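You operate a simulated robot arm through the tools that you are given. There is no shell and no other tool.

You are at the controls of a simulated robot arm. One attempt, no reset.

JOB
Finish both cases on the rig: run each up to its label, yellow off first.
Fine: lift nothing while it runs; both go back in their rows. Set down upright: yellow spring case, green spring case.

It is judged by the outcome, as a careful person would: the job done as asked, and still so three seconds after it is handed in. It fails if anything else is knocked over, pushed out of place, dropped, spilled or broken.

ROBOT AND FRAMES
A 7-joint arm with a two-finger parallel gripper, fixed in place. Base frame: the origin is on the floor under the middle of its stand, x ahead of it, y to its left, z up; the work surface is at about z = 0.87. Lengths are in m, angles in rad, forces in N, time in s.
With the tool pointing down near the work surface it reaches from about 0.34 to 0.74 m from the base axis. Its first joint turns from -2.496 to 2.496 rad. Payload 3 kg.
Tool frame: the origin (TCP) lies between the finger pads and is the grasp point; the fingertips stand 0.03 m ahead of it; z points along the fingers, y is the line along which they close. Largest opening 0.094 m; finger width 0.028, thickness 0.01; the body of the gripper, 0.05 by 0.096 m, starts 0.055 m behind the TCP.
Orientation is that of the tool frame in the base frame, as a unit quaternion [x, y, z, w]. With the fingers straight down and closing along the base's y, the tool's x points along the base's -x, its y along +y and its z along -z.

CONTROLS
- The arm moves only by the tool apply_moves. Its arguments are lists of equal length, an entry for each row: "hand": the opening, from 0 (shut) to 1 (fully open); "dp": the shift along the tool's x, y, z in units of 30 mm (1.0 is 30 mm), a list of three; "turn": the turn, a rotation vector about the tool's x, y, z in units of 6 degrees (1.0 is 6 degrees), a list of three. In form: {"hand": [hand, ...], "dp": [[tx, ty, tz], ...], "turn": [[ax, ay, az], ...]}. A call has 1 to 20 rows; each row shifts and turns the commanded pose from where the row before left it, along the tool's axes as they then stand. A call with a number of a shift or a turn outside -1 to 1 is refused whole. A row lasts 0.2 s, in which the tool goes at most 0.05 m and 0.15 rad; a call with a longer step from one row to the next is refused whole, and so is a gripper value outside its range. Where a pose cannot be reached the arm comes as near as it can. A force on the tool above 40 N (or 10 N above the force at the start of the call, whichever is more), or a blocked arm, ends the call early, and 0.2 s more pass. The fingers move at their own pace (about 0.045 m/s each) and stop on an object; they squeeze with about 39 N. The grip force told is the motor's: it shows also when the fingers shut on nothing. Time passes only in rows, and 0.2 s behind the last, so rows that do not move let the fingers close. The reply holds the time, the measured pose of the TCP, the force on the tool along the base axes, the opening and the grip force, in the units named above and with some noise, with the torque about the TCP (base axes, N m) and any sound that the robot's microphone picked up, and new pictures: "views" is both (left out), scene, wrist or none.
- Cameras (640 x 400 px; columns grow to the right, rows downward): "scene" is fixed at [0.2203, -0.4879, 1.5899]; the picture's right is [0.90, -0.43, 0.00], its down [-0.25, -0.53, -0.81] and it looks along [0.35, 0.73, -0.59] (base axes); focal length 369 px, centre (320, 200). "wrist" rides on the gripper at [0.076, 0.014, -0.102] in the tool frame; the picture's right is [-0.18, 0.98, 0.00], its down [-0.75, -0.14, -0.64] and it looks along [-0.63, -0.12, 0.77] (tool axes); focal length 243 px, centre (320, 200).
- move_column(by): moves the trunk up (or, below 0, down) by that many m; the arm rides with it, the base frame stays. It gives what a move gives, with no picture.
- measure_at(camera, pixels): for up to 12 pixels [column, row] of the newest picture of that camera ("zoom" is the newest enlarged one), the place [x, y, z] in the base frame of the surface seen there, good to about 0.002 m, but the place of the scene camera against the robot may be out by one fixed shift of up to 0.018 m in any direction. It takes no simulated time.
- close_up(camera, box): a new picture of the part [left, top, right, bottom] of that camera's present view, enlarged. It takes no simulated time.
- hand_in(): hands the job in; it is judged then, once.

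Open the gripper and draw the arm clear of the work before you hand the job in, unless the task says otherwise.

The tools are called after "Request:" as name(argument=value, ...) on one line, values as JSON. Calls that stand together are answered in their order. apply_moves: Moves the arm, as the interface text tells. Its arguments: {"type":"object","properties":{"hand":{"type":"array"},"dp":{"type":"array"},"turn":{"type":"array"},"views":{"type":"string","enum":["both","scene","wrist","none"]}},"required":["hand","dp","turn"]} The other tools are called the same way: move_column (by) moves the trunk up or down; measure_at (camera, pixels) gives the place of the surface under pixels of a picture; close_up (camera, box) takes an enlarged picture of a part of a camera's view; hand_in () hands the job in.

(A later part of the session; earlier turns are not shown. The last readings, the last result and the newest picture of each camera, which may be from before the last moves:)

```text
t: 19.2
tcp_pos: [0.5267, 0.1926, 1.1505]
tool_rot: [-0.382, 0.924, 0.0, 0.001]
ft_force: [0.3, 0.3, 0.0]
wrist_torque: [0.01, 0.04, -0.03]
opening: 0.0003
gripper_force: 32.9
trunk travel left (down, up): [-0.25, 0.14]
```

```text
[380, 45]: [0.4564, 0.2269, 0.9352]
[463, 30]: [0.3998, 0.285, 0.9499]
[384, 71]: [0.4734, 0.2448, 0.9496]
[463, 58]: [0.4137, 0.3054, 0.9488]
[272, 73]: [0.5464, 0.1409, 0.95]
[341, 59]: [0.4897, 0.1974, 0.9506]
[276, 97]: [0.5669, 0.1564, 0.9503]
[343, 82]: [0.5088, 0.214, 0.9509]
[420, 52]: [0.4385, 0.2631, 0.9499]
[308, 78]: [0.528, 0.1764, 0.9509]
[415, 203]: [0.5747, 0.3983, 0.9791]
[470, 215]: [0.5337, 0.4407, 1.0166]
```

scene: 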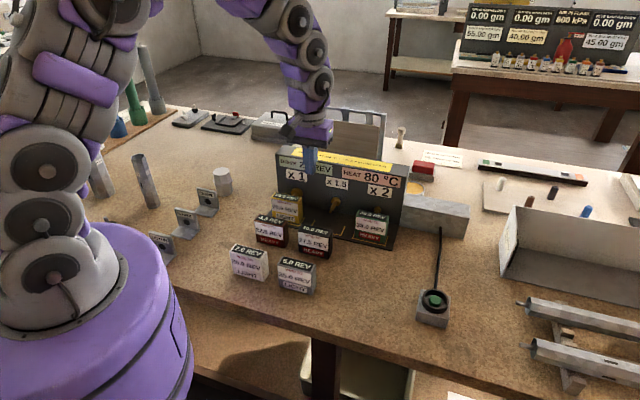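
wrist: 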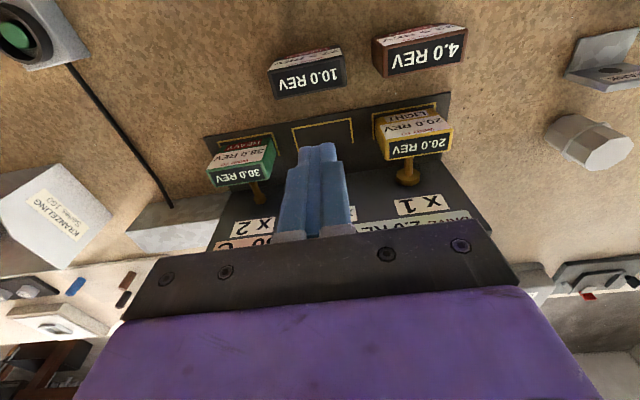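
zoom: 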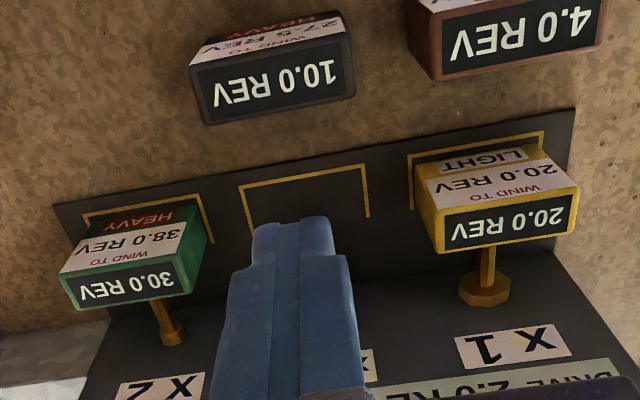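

Yellow: centre ≈ (0.5127, 0.3453), top z≈0.954, about 0.081 wide along the rig and about 0.03 deep, square to the tool at its present yaw. I check the peg tip and wall top in the scene view, then hover over yellow with the hand open.

Request:
measure_at(camera="scene", pixels=[[331, 211], [332, 209], [334, 204], [300, 158], [390, 175], [333, 238], [325, 237], [345, 240]])

Request:
apply_moves(hand=[1, 1, 1, 1, 1, 1], dp=[[-0.653, 0.786, 0.4], [-0.653, 0.786, 0.4], [-0.653, 0.786, 0.4], [-0.653, 0.786, 0.4], [-0.653, 0.786, 0.4], [0, 0, 0.4]], turn=[[0, 0, 0], [0, 0, 0], [0, 0, 0], [0, 0, 0], [0, 0, 0], [0, 0, 0]])

Request:
close_up(camera="wrist", box=[200, 20, 440, 220])

```text
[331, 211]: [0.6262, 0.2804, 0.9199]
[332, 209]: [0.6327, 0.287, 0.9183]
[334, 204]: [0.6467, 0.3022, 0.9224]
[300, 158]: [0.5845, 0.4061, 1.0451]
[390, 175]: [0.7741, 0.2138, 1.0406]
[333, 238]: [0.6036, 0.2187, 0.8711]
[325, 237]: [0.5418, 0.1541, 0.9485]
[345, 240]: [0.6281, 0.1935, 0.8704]
```

```text
t: 20.6
tcp_pos: [0.5122, 0.3462, 1.0777]
tool_rot: [-0.383, 0.924, 0.0, 0.0]
ft_force: [0.0, -1.0, 0.2]
wrist_torque: [-0.03, 0.01, 0.0]
opening: 0.0942
gripper_force: 0.0
trunk travel left (down, up): [-0.25, 0.14]
```

scene: 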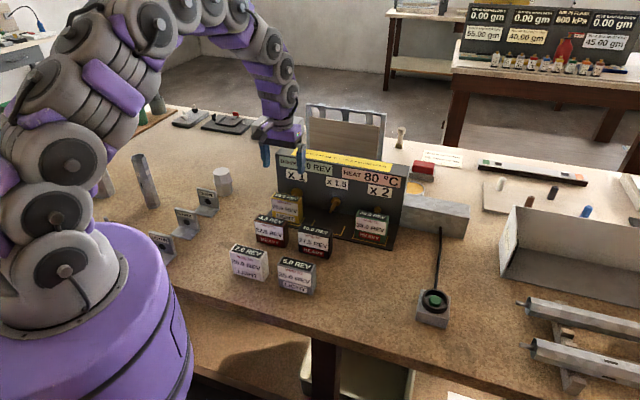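
wrist: 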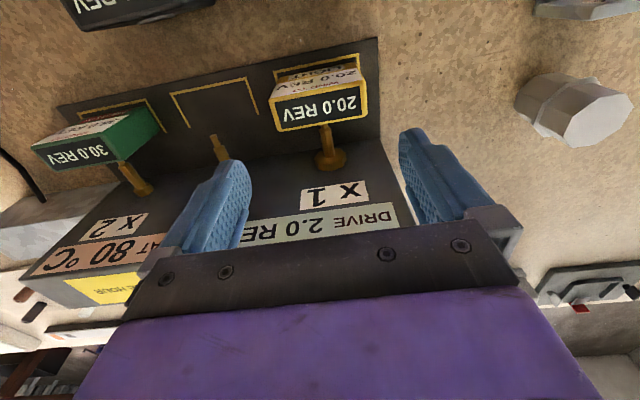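

```text
2.00 times, centred on (320, 120) of wrist
```

zoom: 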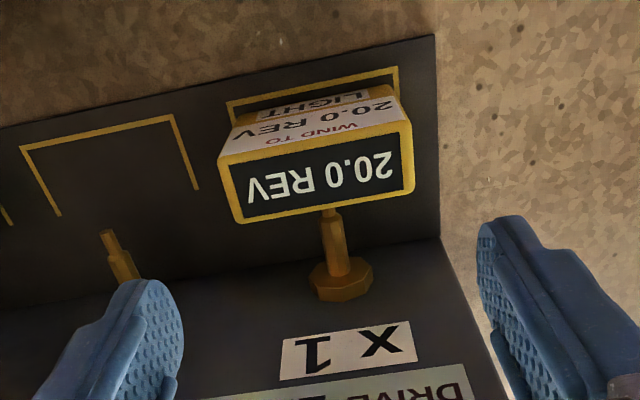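

The display panel reads DRIVE 2.0 / HEAT 80. Before descending I refine yellow's top corners from this closer view.

Request:
measure_at(camera="zoom", pixels=[[222, 165], [408, 126], [240, 219], [410, 190], [318, 178], [330, 220], [340, 255], [125, 265], [107, 236], [345, 265]])

Request:
close_up(camera="wrist", box=[260, 60, 380, 140])

```text
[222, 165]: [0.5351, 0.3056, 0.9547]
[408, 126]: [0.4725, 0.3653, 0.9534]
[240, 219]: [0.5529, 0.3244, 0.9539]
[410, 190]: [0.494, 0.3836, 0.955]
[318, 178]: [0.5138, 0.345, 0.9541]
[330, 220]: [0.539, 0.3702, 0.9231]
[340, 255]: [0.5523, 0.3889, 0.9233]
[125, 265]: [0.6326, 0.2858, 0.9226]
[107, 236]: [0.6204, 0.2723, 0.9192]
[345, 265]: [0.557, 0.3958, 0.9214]
```

```text
5.00 times, centred on (320, 100) of wrist
```

zoom: 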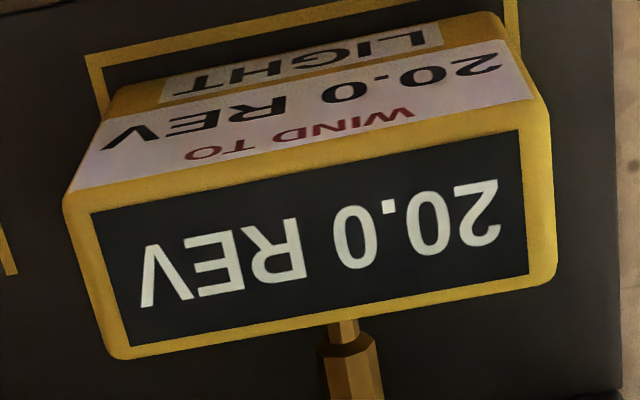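

I need the true width, since the hand only opens to 0.094. I measure right at the edges in the 5× picture.

Request:
measure_at(camera="zoom", pixels=[[67, 205], [545, 115], [110, 350], [550, 278], [80, 250], [85, 270], [549, 170], [549, 220], [300, 170], [330, 315]])

```text
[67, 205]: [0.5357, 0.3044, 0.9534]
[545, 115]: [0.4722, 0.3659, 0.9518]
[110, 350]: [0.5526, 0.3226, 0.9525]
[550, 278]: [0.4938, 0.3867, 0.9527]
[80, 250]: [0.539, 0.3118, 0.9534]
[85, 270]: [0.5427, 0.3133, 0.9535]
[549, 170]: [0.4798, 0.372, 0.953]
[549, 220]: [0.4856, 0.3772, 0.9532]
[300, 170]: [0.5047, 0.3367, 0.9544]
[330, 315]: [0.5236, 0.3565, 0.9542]
```

The case is about 0.088 wide, too tight for a 0.094 opening, so I'll grip it across its 0.03 m thickness, above the peg (peg top z≈0.923). I turn the tool 90° while hovering.

Request:
apply_moves(hand=[1, 1, 1, 1, 1, 1, 1, 1, 1, 1, 1, 1, 1, 1, 1, 1], dp=[[0, 0, 0], [0, 0, 0], [0, 0, 0], [0, 0, 0], [0, 0, 0], [0, 0, 0], [0, 0, 0], [0, 0, 0], [0, 0, 0], [0, 0, 0], [0, 0, 0], [0, 0, 0], [0, 0, 0], [0, 0, 0], [0, 0, 0], [0, 0, 0]], turn=[[0, 0, 1], [0, 0, 1], [0, 0, 1], [0, 0, 1], [0, 0, 1], [0, 0, 1], [0, 0, 1], [0, 0, 1], [0, 0, 1], [0, 0, 1], [0, 0, 1], [0, 0, 1], [0, 0, 1], [0, 0, 1], [0, 0, 1], [0, 0, 0]])

```text
t: 24.0
tcp_pos: [0.5131, 0.3447, 1.0794]
tool_rot: [0.384, 0.923, -0.001, 0.0]
ft_force: [-0.4, -0.3, -0.4]
wrist_torque: [-0.01, 0.0, -0.02]
opening: 0.094
gripper_force: 0.0
trunk travel left (down, up): [-0.25, 0.14]
```

scene: 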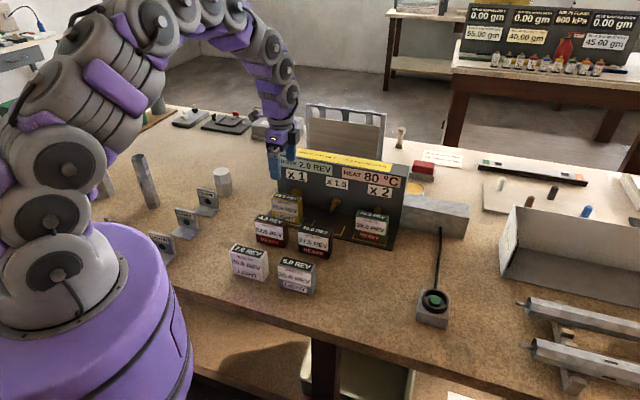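
wrist: 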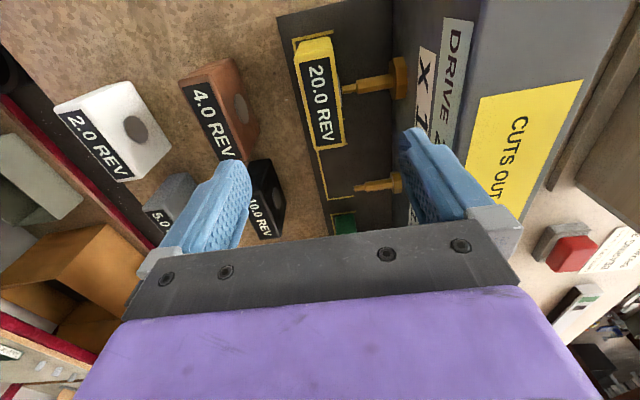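

The turn worked: the fingers now close along the rig normal, and the picture shows sockets on the cases' backs. I enlarge to see how the peg engages and to measure yellow again.

Request:
close_up(camera="wrist", box=[260, 20, 440, 220])

Request:
measure_at(camera="wrist", pixels=[[300, 55], [335, 50], [313, 143], [340, 140], [320, 98], [345, 88], [358, 86], [385, 83], [360, 187], [375, 185], [400, 180], [306, 98]])

```text
2.00 times, centred on (350, 120) of wrist
```

zoom: 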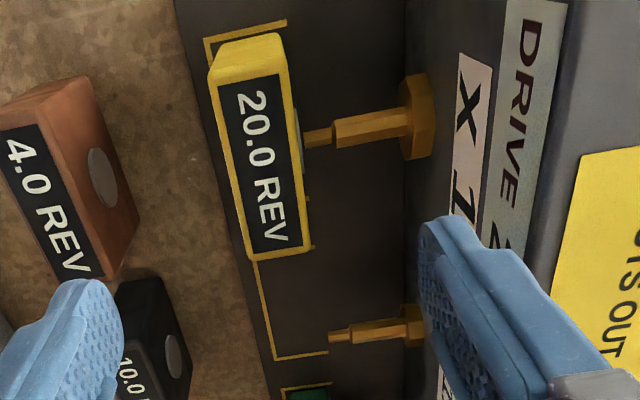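

```text
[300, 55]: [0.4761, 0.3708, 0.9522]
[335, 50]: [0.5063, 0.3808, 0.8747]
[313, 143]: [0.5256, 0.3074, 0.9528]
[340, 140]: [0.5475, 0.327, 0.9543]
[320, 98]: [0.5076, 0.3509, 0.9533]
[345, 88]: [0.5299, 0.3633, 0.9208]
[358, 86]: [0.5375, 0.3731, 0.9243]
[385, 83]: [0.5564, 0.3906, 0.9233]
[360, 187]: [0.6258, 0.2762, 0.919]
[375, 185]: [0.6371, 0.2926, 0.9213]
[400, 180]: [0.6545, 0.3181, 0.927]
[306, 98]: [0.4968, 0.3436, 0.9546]
```

The pin only enters the socket a few mm, so I'll grip above the peg, draw the case straight off toward the robot and only then lift. I narrow the hand to about 0.06 and descend so the tips stop at z≈0.93, clear of the peg top.

Request:
apply_moves(hand=[0.64, 0.64, 0.64, 0.64, 0.64, 0.64, 0.64, 0.64, 0.64], dp=[[0, 0, 0], [0, 0, 0], [0, 0, 0.9], [0, 0, 0.9], [0, 0, 0.8], [0, 0, 0.6], [0, 0, 0.5], [0, 0, 0.25], [0, 0, 0]], turn=[[0, 0, 0], [0, 0, 0], [0, 0, 0], [0, 0, 0], [0, 0, 0], [0, 0, 0], [0, 0, 0], [0, 0, 0], [0, 0, 0]])

Request:
close_up(camera="wrist", box=[200, 60, 460, 240])

Request:
close_up(camera="scene", box=[240, 130, 360, 230])

```text
t: 26.0
tcp_pos: [0.5115, 0.3451, 0.96]
tool_rot: [0.383, 0.924, 0.0, 0.0]
ft_force: [0.1, -0.7, -0.5]
wrist_torque: [0.0, -0.06, 0.01]
opening: 0.06
gripper_force: 0.0
trunk travel left (down, up): [-0.25, 0.14]
```

scene: 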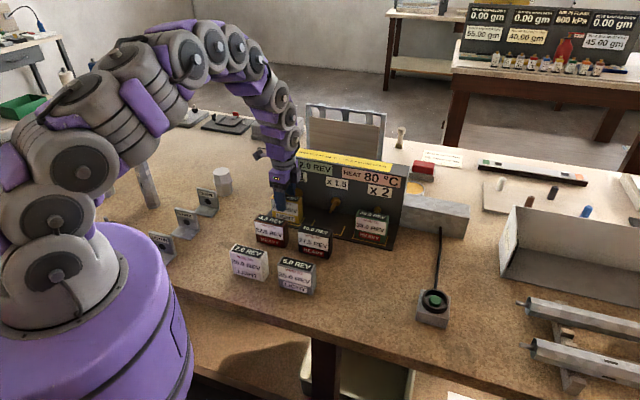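
wrist: 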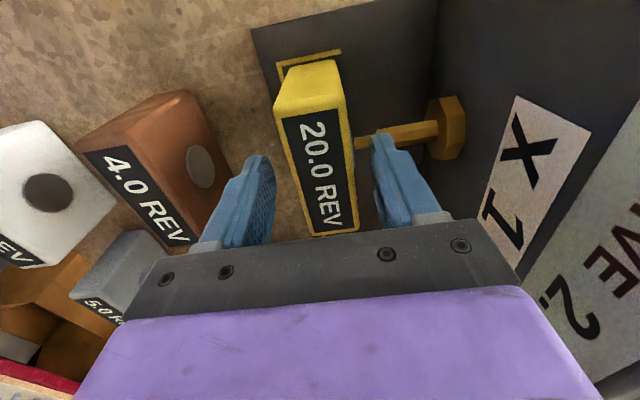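

```text
2.22 times, centred on (330, 150) of wrist
```

zoom: 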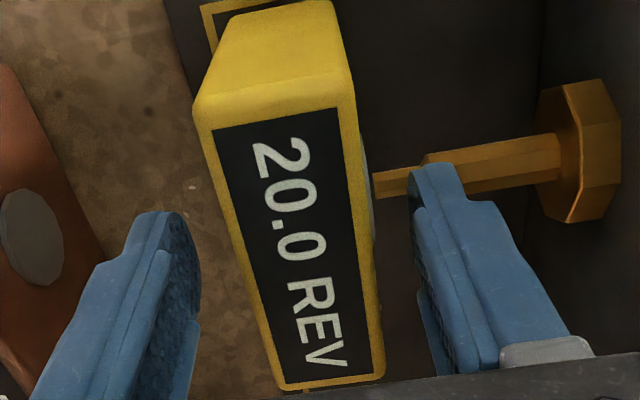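

```text
4.00 times, centred on (300, 180) of scene
```

zoom: 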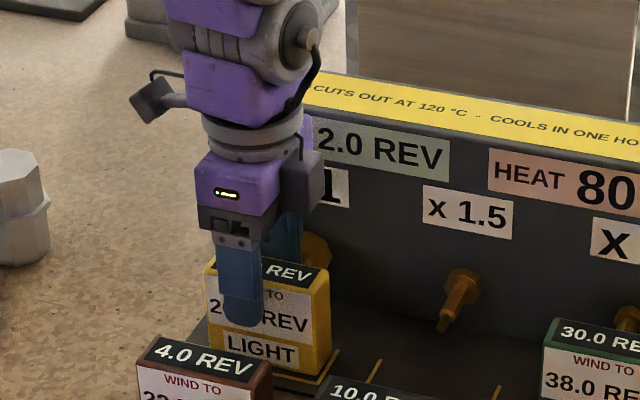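

The fingers straddle the case above the peg, centred within a few mm. I close the grip.

Request:
apply_moves(hand=[0, 0, 0, 0], dp=[[0, 0, 0], [0, 0, 0], [0, 0, 0], [0, 0, 0]], turn=[[0, 0, 0], [0, 0, 0], [0, 0, 0], [0, 0, 0]], views="both")

Request:
close_up(camera="wrist", box=[200, 60, 460, 240])

```text
t: 27.0
tcp_pos: [0.5121, 0.345, 0.9604]
tool_rot: [0.383, 0.924, 0.001, 0.0]
ft_force: [1.5, 0.6, 0.2]
wrist_torque: [0.0, 0.0, -0.02]
opening: 0.0334
gripper_force: 38.8
trunk travel left (down, up): [-0.25, 0.14]
```

scene: 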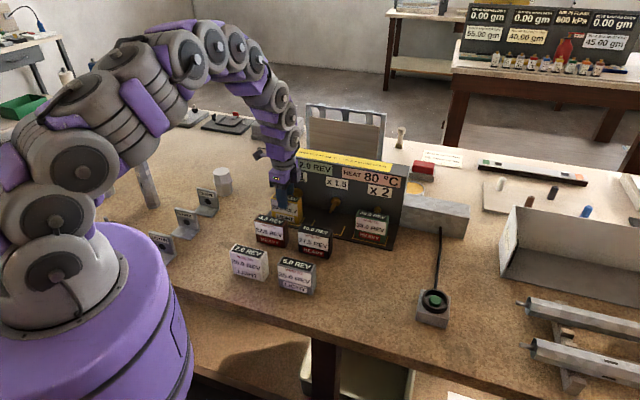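
wrist: 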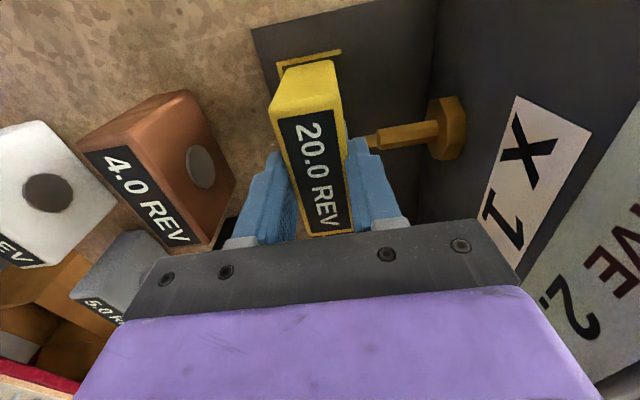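

```text
2.22 times, centred on (330, 150) of wrist
```

zoom: 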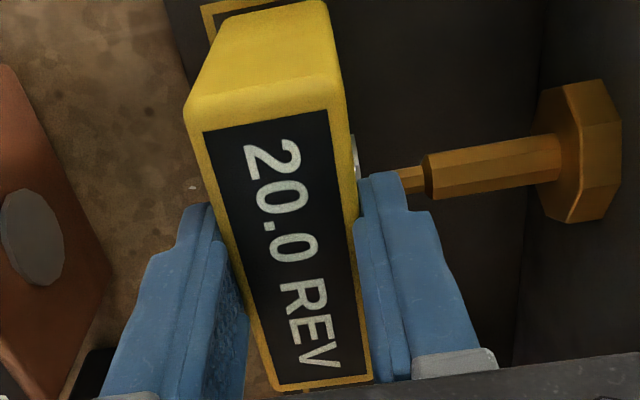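

The case is gripped (opening 0.033, 38.8 N). I draw it slowly off the pin toward the robot by about 36 mm without lifting.

Request:
apply_moves(hand=[0, 0, 0, 0, 0], dp=[[0, -0.3, 0], [0, -0.3, 0], [0, -0.3, 0], [0, -0.3, 0], [0, 0, 0]], turn=[[0, 0, 0], [0, 0, 0], [0, 0, 0], [0, 0, 0], [0, 0, 0]])

Request:
close_up(camera="wrist", box=[200, 60, 460, 240])

Request:
close_up(camera="scene", box=[250, 140, 410, 250])

```text
t: 28.2
tcp_pos: [0.4874, 0.3191, 0.9601]
tool_rot: [0.382, 0.924, 0.0, 0.0]
ft_force: [-1.3, 0.0, 0.5]
wrist_torque: [-0.06, -0.05, -0.01]
opening: 0.0332
gripper_force: 39.4
trunk travel left (down, up): [-0.25, 0.14]
```

scene: 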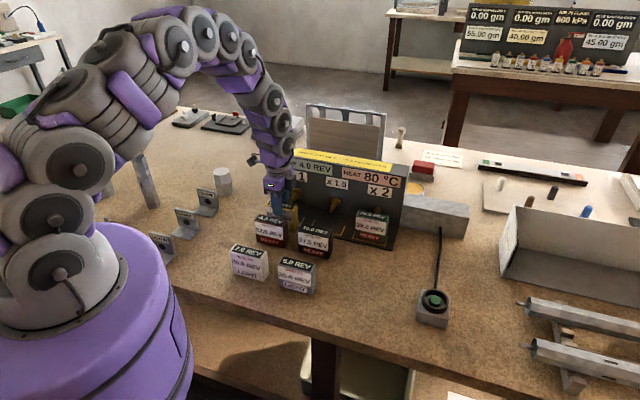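
wrist: 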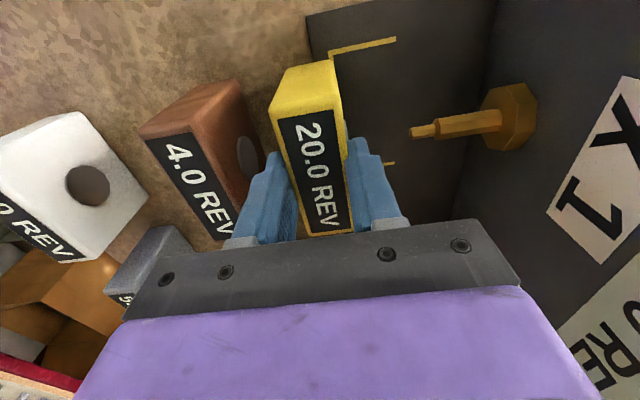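

```text
2.22 times, centred on (330, 150) of wrist
```

zoom: 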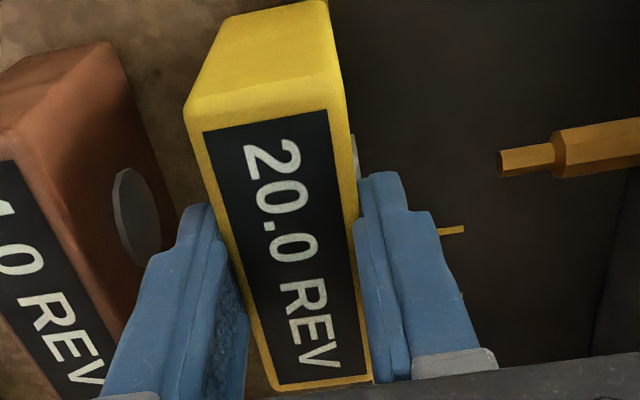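

```text
3.64 times, centred on (330, 195) of scene
```

zoom: 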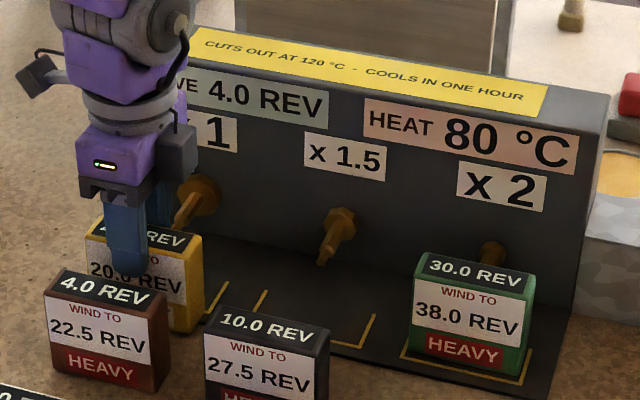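

Drawing yellow off changed DRIVE to 4.0 REV, which is just what green needs (4.0 × 2 = 8 → 38.0). I lift yellow straight up, clear of the brown case.

Request:
apply_moves(hand=[0, 0, 0, 0, 0, 0], dp=[[0, 0, -0.5], [0, 0, -1], [0, 0, -1], [0, 0, -1], [0, 0, -1], [0, 0, -0.5]], turn=[[0, 0, 0], [0, 0, 0], [0, 0, 0], [0, 0, 0], [0, 0, 0], [0, 0, 0]])

Request:
close_up(camera="scene", box=[220, 130, 420, 300])

```text
t: 29.6
tcp_pos: [0.4874, 0.3198, 1.112]
tool_rot: [0.383, 0.924, 0.002, 0.001]
ft_force: [0.5, -0.9, -2.0]
wrist_torque: [0.03, -0.03, 0.02]
opening: 0.033
gripper_force: 39.1
trunk travel left (down, up): [-0.25, 0.14]
```

scene: 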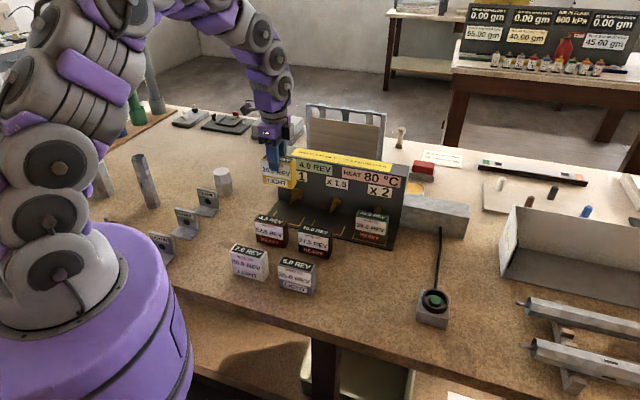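
wrist: 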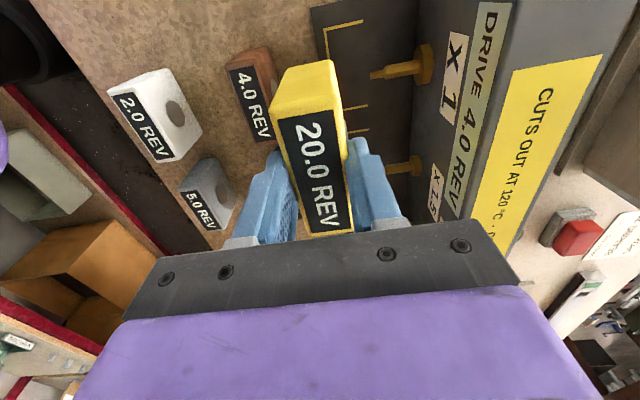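

```text
2.35 times, centred on (320, 215) of scene
```

zoom: 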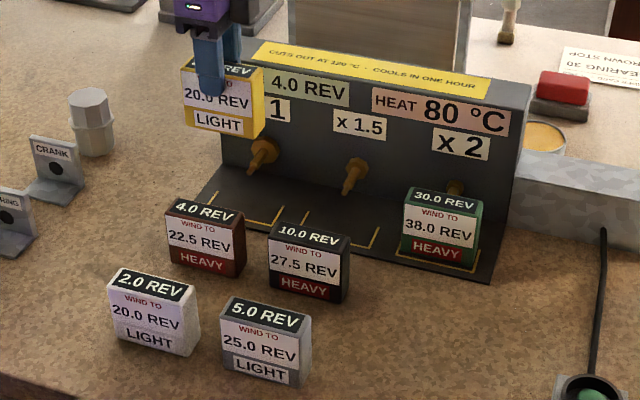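

Yellow is lifted clean and upright. I measure the white and grey case tops to fix the LIGHT row line.

Request:
measure_at(camera="wrist", pixels=[[112, 92], [137, 96], [155, 155], [175, 158], [140, 125], [184, 196], [200, 196], [205, 225], [220, 226], [200, 210], [230, 70], [252, 66]])

Request:
measure_at(camera="scene", pixels=[[235, 247], [268, 252], [250, 250], [281, 260], [315, 267], [298, 264], [350, 301], [362, 267]])

Request:
close_up(camera="wrist", box=[90, 50, 290, 240])

```text
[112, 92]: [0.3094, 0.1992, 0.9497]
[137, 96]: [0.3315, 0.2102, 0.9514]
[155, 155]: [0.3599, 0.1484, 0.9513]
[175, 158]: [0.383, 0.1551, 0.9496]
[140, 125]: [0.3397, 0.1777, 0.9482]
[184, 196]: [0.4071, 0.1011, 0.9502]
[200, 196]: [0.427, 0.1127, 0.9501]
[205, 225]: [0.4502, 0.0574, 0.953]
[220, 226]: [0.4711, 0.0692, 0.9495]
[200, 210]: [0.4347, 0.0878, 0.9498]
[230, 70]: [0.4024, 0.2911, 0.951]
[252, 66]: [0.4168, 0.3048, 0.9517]
```

```text
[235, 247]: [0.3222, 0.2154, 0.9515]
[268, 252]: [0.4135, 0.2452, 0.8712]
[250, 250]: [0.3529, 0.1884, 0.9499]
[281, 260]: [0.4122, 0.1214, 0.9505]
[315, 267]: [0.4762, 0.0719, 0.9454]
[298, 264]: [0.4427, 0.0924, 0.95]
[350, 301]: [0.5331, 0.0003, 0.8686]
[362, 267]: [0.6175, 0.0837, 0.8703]
```

```text
2.11 times, centred on (190, 145) of wrist
```

zoom: 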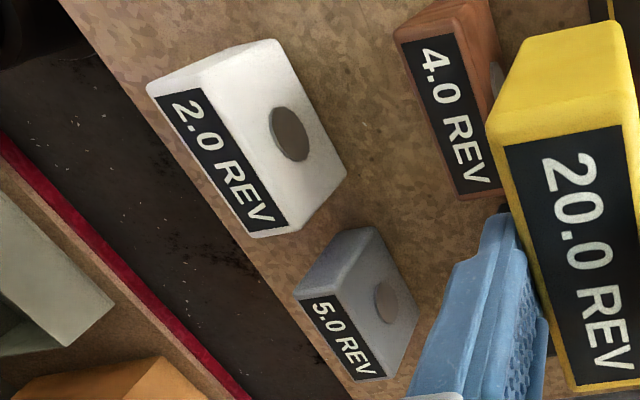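

White is at s=0.371, r=0.119 and grey at s=0.371, r=0.250 (s and r are distances across and along the rows), so the third LIGHT place is about (0.530, -0.005). I carry yellow there at height.

Request:
apply_moves(hand=[0, 0, 0, 0, 0, 0, 0, 0, 0, 0, 0], dp=[[-0.866, -0.665, 0], [-0.866, -0.665, 0], [-0.866, -0.665, 0], [-0.866, -0.665, 0], [-0.866, -0.665, 0], [-0.866, -0.665, 0], [-0.866, -0.665, 0], [-0.866, -0.665, 0], [-0.866, -0.665, 0], [-0.866, -0.665, 0], [0, 0, 0]], turn=[[0, 0, 0], [0, 0, 0], [0, 0, 0], [0, 0, 0], [0, 0, 0], [0, 0, 0], [0, 0, 0], [0, 0, 0], [0, 0, 0], [0, 0, 0], [0, 0, 0]])

```text
t: 32.0
tcp_pos: [0.5295, -0.0074, 1.1107]
tool_rot: [0.383, 0.924, 0.0, 0.0]
ft_force: [-0.6, -0.1, -3.2]
wrist_torque: [0.01, 0.02, 0.0]
opening: 0.0334
gripper_force: 39.3
trunk travel left (down, up): [-0.25, 0.14]
```

scene: 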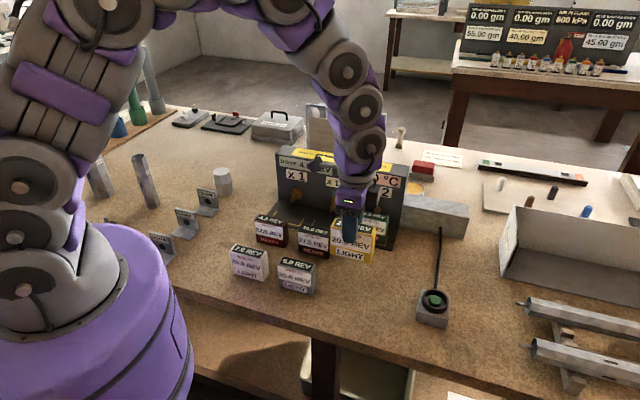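
wrist: 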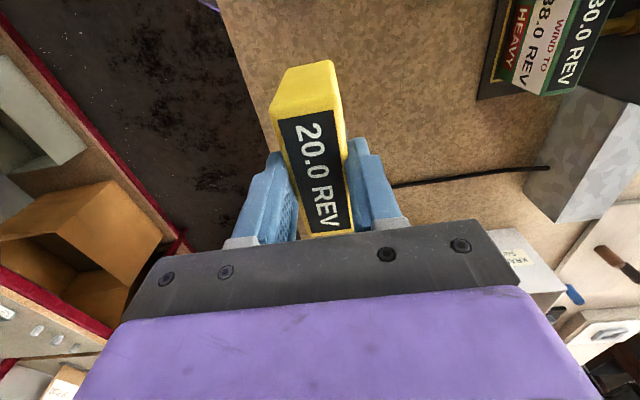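

The space below is clear: the table edge is about 0.1 m to the left in this view and the cord is well away. I lower yellow most of the way.

Request:
apply_moves(hand=[0, 0, 0, 0, 0, 0, 0, 0], dp=[[0, 0.03, 0.9], [0, 0, 0.9], [0, 0, 0.9], [0, 0, 0.9], [0, 0, 0.7], [0, 0, 0.4], [0, 0, 0.2], [0, 0, 0]], turn=[[0, 0, 0], [0, 0, 0], [0, 0, 0], [0, 0, 0], [0, 0, 0], [0, 0, 0], [0, 0, 0], [0, 0, 0]])

Request:
close_up(camera="scene", box=[220, 200, 420, 330])

```text
t: 33.8
tcp_pos: [0.53, -0.006, 0.964]
tool_rot: [0.383, 0.924, 0.0, 0.0]
ft_force: [-0.1, -0.1, -2.4]
wrist_torque: [0.01, 0.02, 0.01]
opening: 0.0334
gripper_force: 38.7
trunk travel left (down, up): [-0.25, 0.14]
```

scene: 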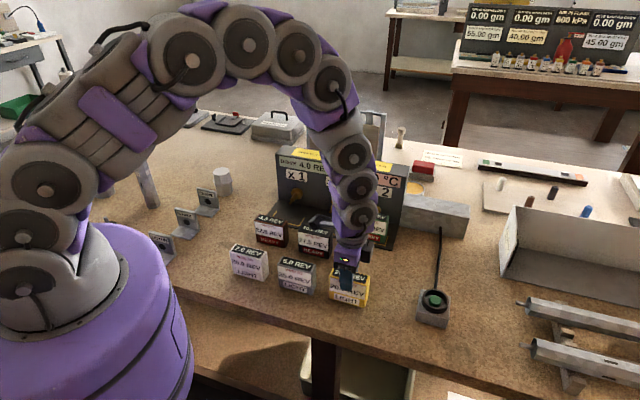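
wrist: 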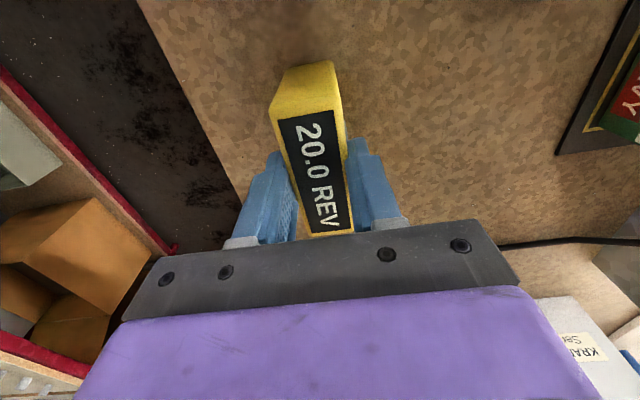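

```text
3.08 times, centred on (320, 265) of scene
```

zoom: 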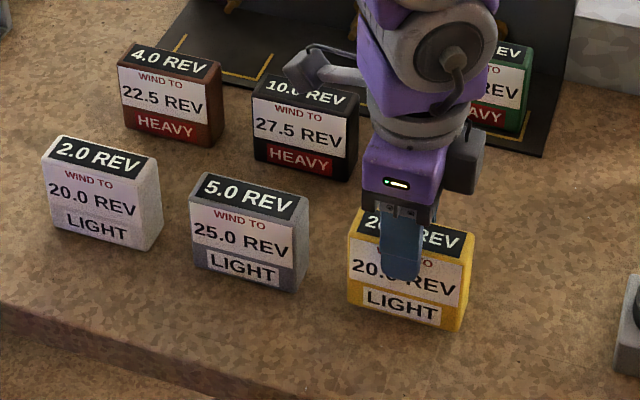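

Yellow is lined up with white and grey in the LIGHT row, a few mm above the table. I lower the last bit in small steps until contact.

Request:
apply_moves(hand=[0, 0, 0, 0], dp=[[0, 0, 0.08], [0, 0, 0.08], [0, 0, 0.06], [0, 0, 0.03]], turn=[[0, 0, 0], [0, 0, 0], [0, 0, 0], [0, 0, 0]], views="scene")

Request:
close_up(camera="scene", box=[300, 240, 400, 320])

```text
t: 34.8
tcp_pos: [0.5299, -0.0061, 0.9576]
tool_rot: [0.383, 0.924, 0.001, 0.0]
ft_force: [-0.3, -0.8, 5.8]
wrist_torque: [-0.08, 0.18, 0.02]
opening: 0.0337
gripper_force: 39.2
trunk travel left (down, up): [-0.25, 0.14]
```

scene: 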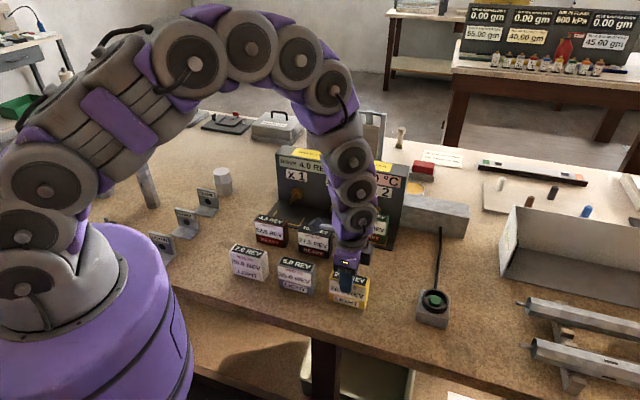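

```text
5.00 times, centred on (350, 280) of scene
```

zoom: 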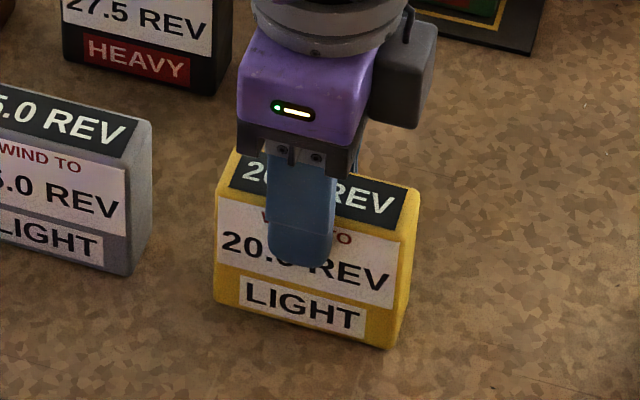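

It has touched down: the vertical force went from -2.4 to +5.8 N. I open the fingers, then rise straight up.

Request:
apply_moves(hand=[0.6, 0.6, 0.6, 0.6, 0.6, 0.6, 0.6], dp=[[0, 0, -0.03], [0, 0, 0], [0, 0, 0], [0, 0, -0.6], [0, 0, -1], [0, 0, -1], [0, 0, -1]], turn=[[0, 0, 0], [0, 0, 0], [0, 0, 0], [0, 0, 0], [0, 0, 0], [0, 0, 0], [0, 0, 0]])

Request:
close_up(camera="scene", box=[220, 200, 420, 330])

```text
t: 36.4
tcp_pos: [0.5287, -0.0066, 1.0653]
tool_rot: [0.382, 0.924, 0.001, 0.0]
ft_force: [0.5, -0.4, 0.4]
wrist_torque: [0.01, 0.0, 0.01]
opening: 0.0563
gripper_force: 0.2
trunk travel left (down, up): [-0.25, 0.14]
```

scene: 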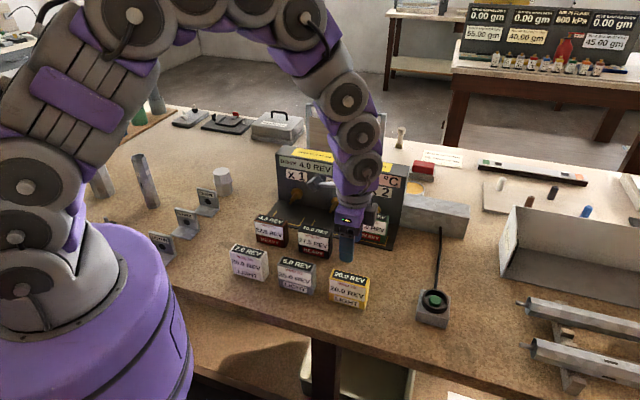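
wrist: 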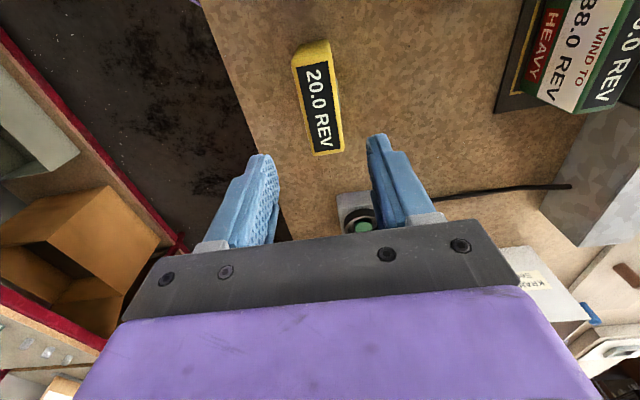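

```text
3.08 times, centred on (320, 265) of scene
```

zoom: 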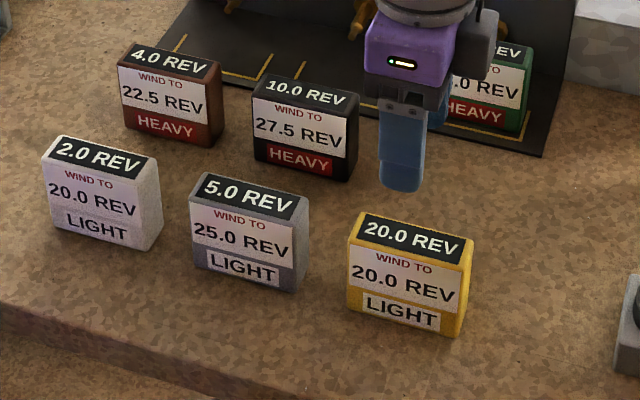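

Yellow stands upright in the LIGHT row. Now I shut the hand, move back over the button at (0.688, -0.123) and check the panel before pressing.

Request:
apply_moves(hand=[0, 0, 0, 0, 0, 0, 0, 0], dp=[[-0.929, 0.144, 0], [-0.929, 0.144, 0], [-0.929, 0.144, 0], [-0.929, 0.144, 0], [-0.929, 0.144, 0], [-0.929, 0.144, 0], [-0.929, 0.144, 0], [0, 0, 0]], turn=[[0, 0, 0], [0, 0, 0], [0, 0, 0], [0, 0, 0], [0, 0, 0], [0, 0, 0], [0, 0, 0], [0, 0, 0]])

Request:
close_up(camera="scene", box=[270, 140, 410, 240])

Request:
close_up(camera="wrist", box=[240, 40, 400, 200])

```text
t: 38.2
tcp_pos: [0.691, -0.1242, 1.064]
tool_rot: [0.383, 0.924, 0.001, 0.0]
ft_force: [0.0, 0.1, 0.3]
wrist_torque: [0.01, 0.04, 0.01]
opening: 0.0
gripper_force: 33.0
trunk travel left (down, up): [-0.25, 0.14]
```

scene: 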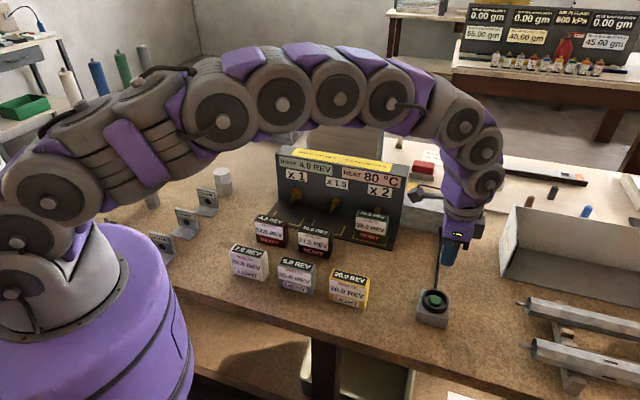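
wrist: 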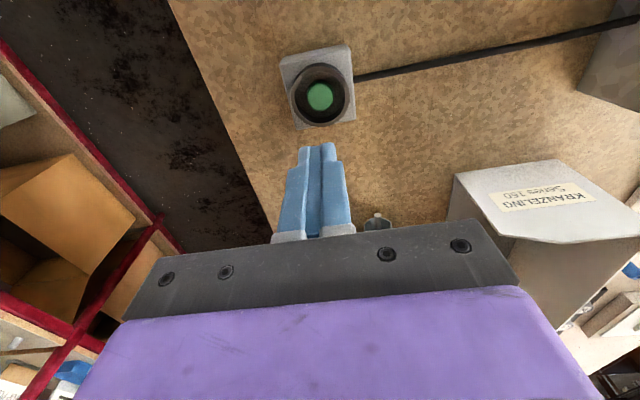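

```text
4.00 times, centred on (340, 190) of scene
```

zoom: 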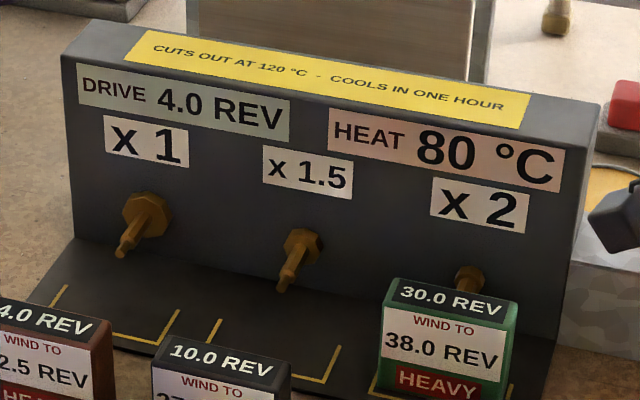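

```text
2.50 times, centred on (320, 120) of wrist
```

zoom: 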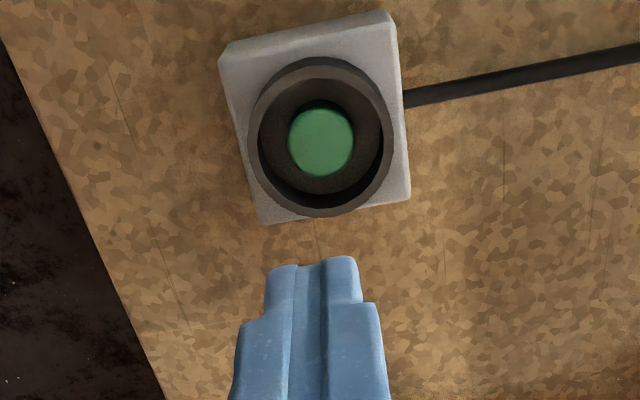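

The panel reads DRIVE 4.0, HEAT 80, and green is seated on x2 at 30.0, so one run gives 38.0 at about 100 °C. I re-measure the button centre before pressing.

Request:
measure_at(camera="zoom", pixels=[[320, 140], [292, 143], [350, 136], [318, 110], [322, 172]])

```text
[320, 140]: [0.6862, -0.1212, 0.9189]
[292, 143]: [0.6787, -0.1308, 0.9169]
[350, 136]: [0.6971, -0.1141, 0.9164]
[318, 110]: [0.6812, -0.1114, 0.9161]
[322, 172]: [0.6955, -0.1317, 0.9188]
```

The button is still at (0.688, -0.122). I press once, rise straight away and wait for the run to end.

Request:
apply_moves(hand=[0, 0, 0, 0, 0, 0, 0, 0, 0, 0, 0, 0, 0], dp=[[0.118, -0.02, 1], [0, 0, 1], [0, 0, 1], [0, 0, 0.65], [0, 0, 0.43], [0, 0, -0.8], [0, 0, -1], [0, 0, -1], [0, 0, -1], [0, 0, 0], [0, 0, 0], [0, 0, 0], [0, 0, 0]], turn=[[0, 0, 0], [0, 0, 0], [0, 0, 0], [0, 0, 0], [0, 0, 0], [0, 0, 0], [0, 0, 0], [0, 0, 0], [0, 0, 0], [0, 0, 0], [0, 0, 0], [0, 0, 0], [0, 0, 0]], views="scene")

Request:
close_up(camera="scene", box=[270, 140, 410, 240])

```text
t: 41.0
tcp_pos: [0.6858, -0.1224, 1.0566]
tool_rot: [0.383, 0.924, 0.001, 0.0]
ft_force: [0.4, -0.1, 0.1]
wrist_torque: [-0.02, 0.01, -0.04]
opening: 0.0002
gripper_force: 32.9
trunk travel left (down, up): [-0.25, 0.14]
heard: click
```

scene: 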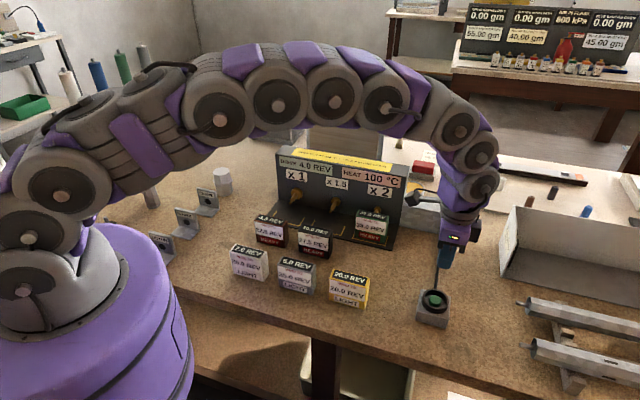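

```text
4.00 times, centred on (340, 190) of scene
```

zoom: 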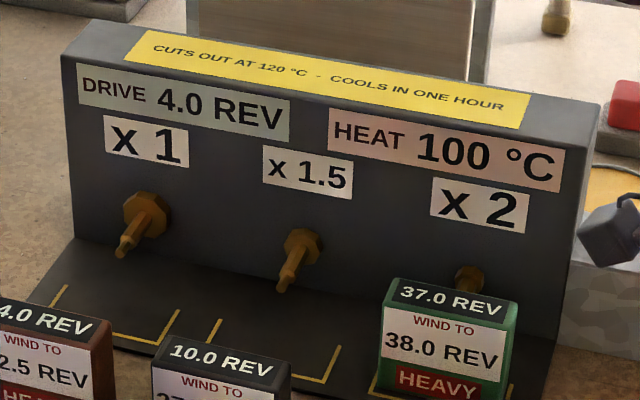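

Green is at 37.0 and still running, with heat at 100. I wait for it to stop.

Request:
apply_moves(hand=[0, 0, 0, 0, 0, 0, 0, 0], dp=[[0, 0, 0], [0, 0, 0], [0, 0, 0], [0, 0, 0], [0, 0, 0], [0, 0, 0], [0, 0, 0], [0, 0, 0]], turn=[[0, 0, 0], [0, 0, 0], [0, 0, 0], [0, 0, 0], [0, 0, 0], [0, 0, 0], [0, 0, 0], [0, 0, 0]], views="scene")

Request:
close_up(camera="scene", box=[270, 140, 410, 240])

```text
t: 42.8
tcp_pos: [0.6851, -0.1211, 1.0557]
tool_rot: [0.382, 0.924, 0.001, 0.0]
ft_force: [0.1, -0.6, -0.2]
wrist_torque: [0.0, -0.04, -0.01]
opening: 0.0
gripper_force: 32.8
trunk travel left (down, up): [-0.25, 0.14]
```

scene: 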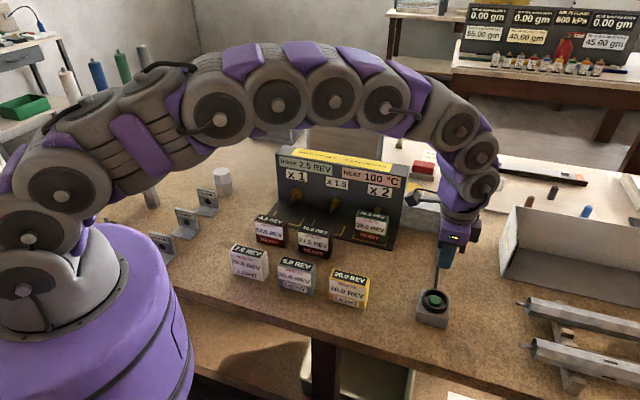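

```text
4.00 times, centred on (340, 190) of scene
```

zoom: 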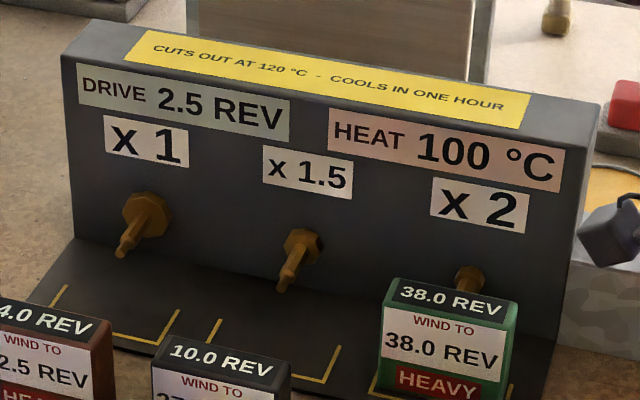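

Green reads exactly 38.0 and the drive is stopped. I move over green at about (0.697, 0.162) with the hand partly open to take it off.

Request:
apply_moves(hand=[0, 0, 0, 0, 0.64, 0.64, 0.64, 0.64, 0.64], dp=[[0.8, 0.87, -0.2], [0.8, 0.87, -0.2], [0.8, 0.87, -0.2], [0.8, 0.87, -0.2], [0.8, 0.87, 0], [0.8, 0.87, 0], [0.8, 0.87, 0], [0.8, 0.87, 0], [0, 0, 0]], turn=[[0, 0, 0], [0, 0, 0], [0, 0, 0], [0, 0, 0], [0, 0, 0], [0, 0, 0], [0, 0, 0], [0, 0, 0], [0, 0, 0]])

Request:
close_up(camera="wrist", box=[230, 20, 430, 220])

```text
t: 44.8
tcp_pos: [0.6967, 0.1637, 1.08]
tool_rot: [0.384, 0.923, 0.001, 0.0]
ft_force: [0.7, -0.5, -0.1]
wrist_torque: [0.0, -0.02, -0.01]
opening: 0.0604
gripper_force: 0.0
trunk travel left (down, up): [-0.25, 0.14]
```

scene: 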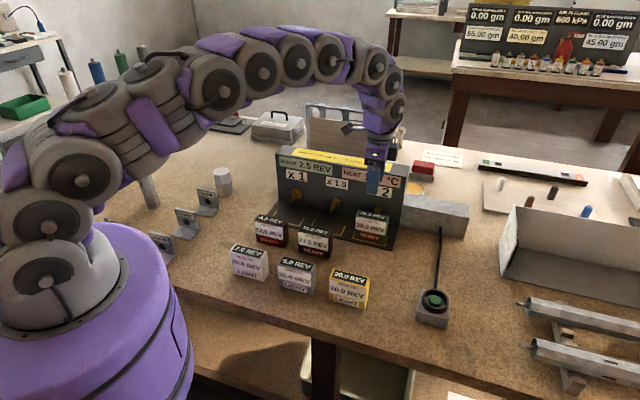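
wrist: 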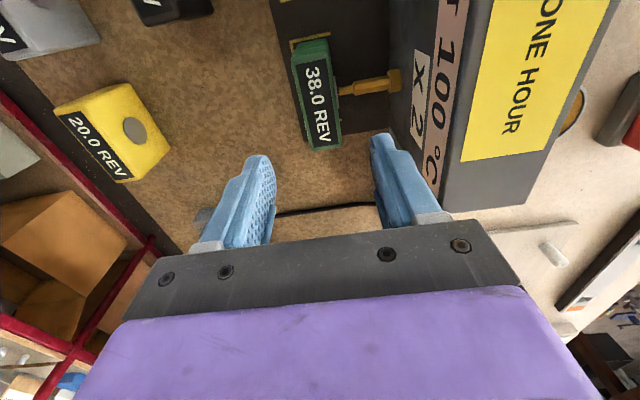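

```text
2.00 times, centred on (330, 120) of wrist
```

zoom: 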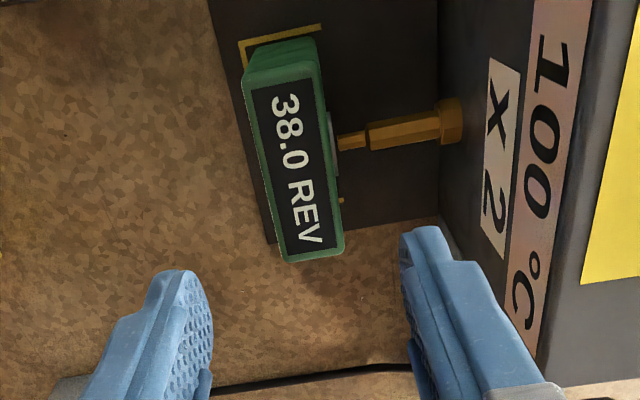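

I measure green's top corners and the peg for the same grip.

Request:
measure_at(camera="zoom", pixels=[[249, 88], [315, 70], [287, 256], [340, 243], [294, 165], [266, 170], [327, 155], [350, 141], [400, 132], [450, 120], [498, 170]])

```text
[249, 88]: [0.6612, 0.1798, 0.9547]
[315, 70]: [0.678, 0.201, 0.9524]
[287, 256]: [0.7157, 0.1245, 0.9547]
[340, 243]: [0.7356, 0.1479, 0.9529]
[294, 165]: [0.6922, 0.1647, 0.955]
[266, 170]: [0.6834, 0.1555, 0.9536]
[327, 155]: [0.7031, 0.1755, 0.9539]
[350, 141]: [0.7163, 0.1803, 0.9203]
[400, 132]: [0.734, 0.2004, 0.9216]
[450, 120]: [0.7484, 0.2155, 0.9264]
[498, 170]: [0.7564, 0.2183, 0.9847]
```

Green's centre is about (0.697, 0.163), right under the TCP, with its peg top at z≈0.922. I descend to the same grip height.

Request:
apply_moves(hand=[0.64, 0.64, 0.64, 0.64, 0.64, 0.64, 0.64], dp=[[0, 0, 0.9], [0, 0, 0.9], [0, 0, 0.8], [0, 0, 0.6], [0, 0, 0.5], [0, 0, 0.28], [0, 0, 0]], turn=[[0, 0, 0], [0, 0, 0], [0, 0, 0], [0, 0, 0], [0, 0, 0], [0, 0, 0], [0, 0, 0]])

Request:
close_up(camera="wrist", box=[200, 60, 460, 240])

```text
t: 46.4
tcp_pos: [0.6982, 0.1617, 0.9609]
tool_rot: [0.383, 0.924, 0.0, 0.0]
ft_force: [-0.1, -0.1, -0.3]
wrist_torque: [0.02, -0.02, -0.02]
opening: 0.0604
gripper_force: 0.1
trunk travel left (down, up): [-0.25, 0.14]
```

scene: 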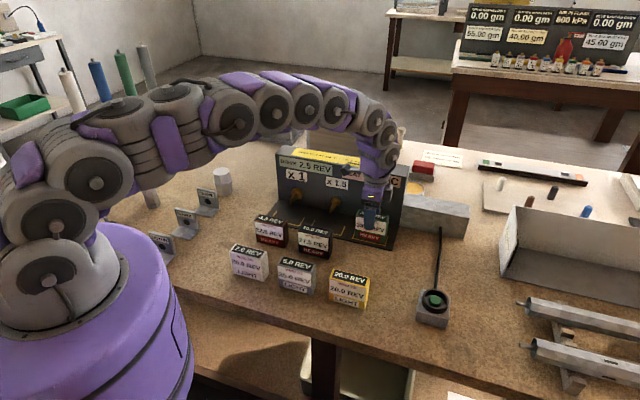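
wrist: 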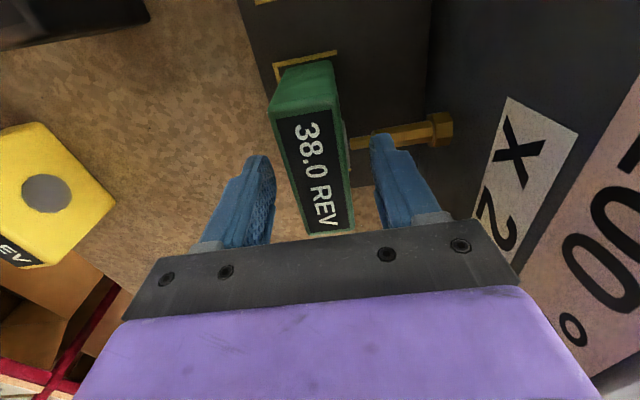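

```text
2.22 times, centred on (330, 150) of wrist
```

zoom: 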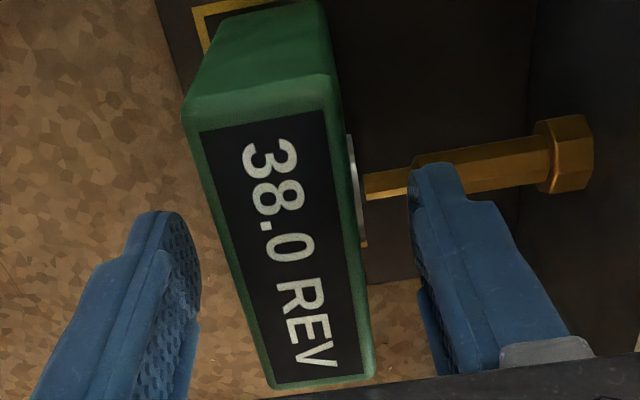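

The fingers straddle green, clear of the peg. I close the grip and then draw it slowly off the pin toward the robot.

Request:
apply_moves(hand=[0, 0, 0, 0], dp=[[0, 0, 0], [0, 0, 0], [0, 0, 0], [0, 0, 0]], turn=[[0, 0, 0], [0, 0, 0], [0, 0, 0], [0, 0, 0]], views="wrist")

```text
t: 47.4
tcp_pos: [0.698, 0.1632, 0.9608]
tool_rot: [0.383, 0.924, 0.0, 0.0]
ft_force: [-1.5, -0.8, -0.4]
wrist_torque: [-0.08, 0.02, -0.02]
opening: 0.0337
gripper_force: 39.0
trunk travel left (down, up): [-0.25, 0.14]
```

wrist: 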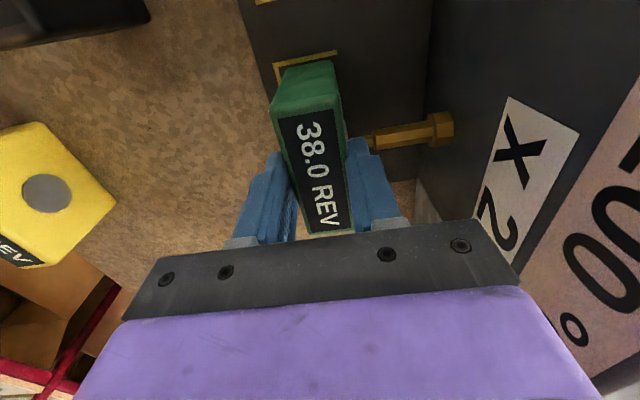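

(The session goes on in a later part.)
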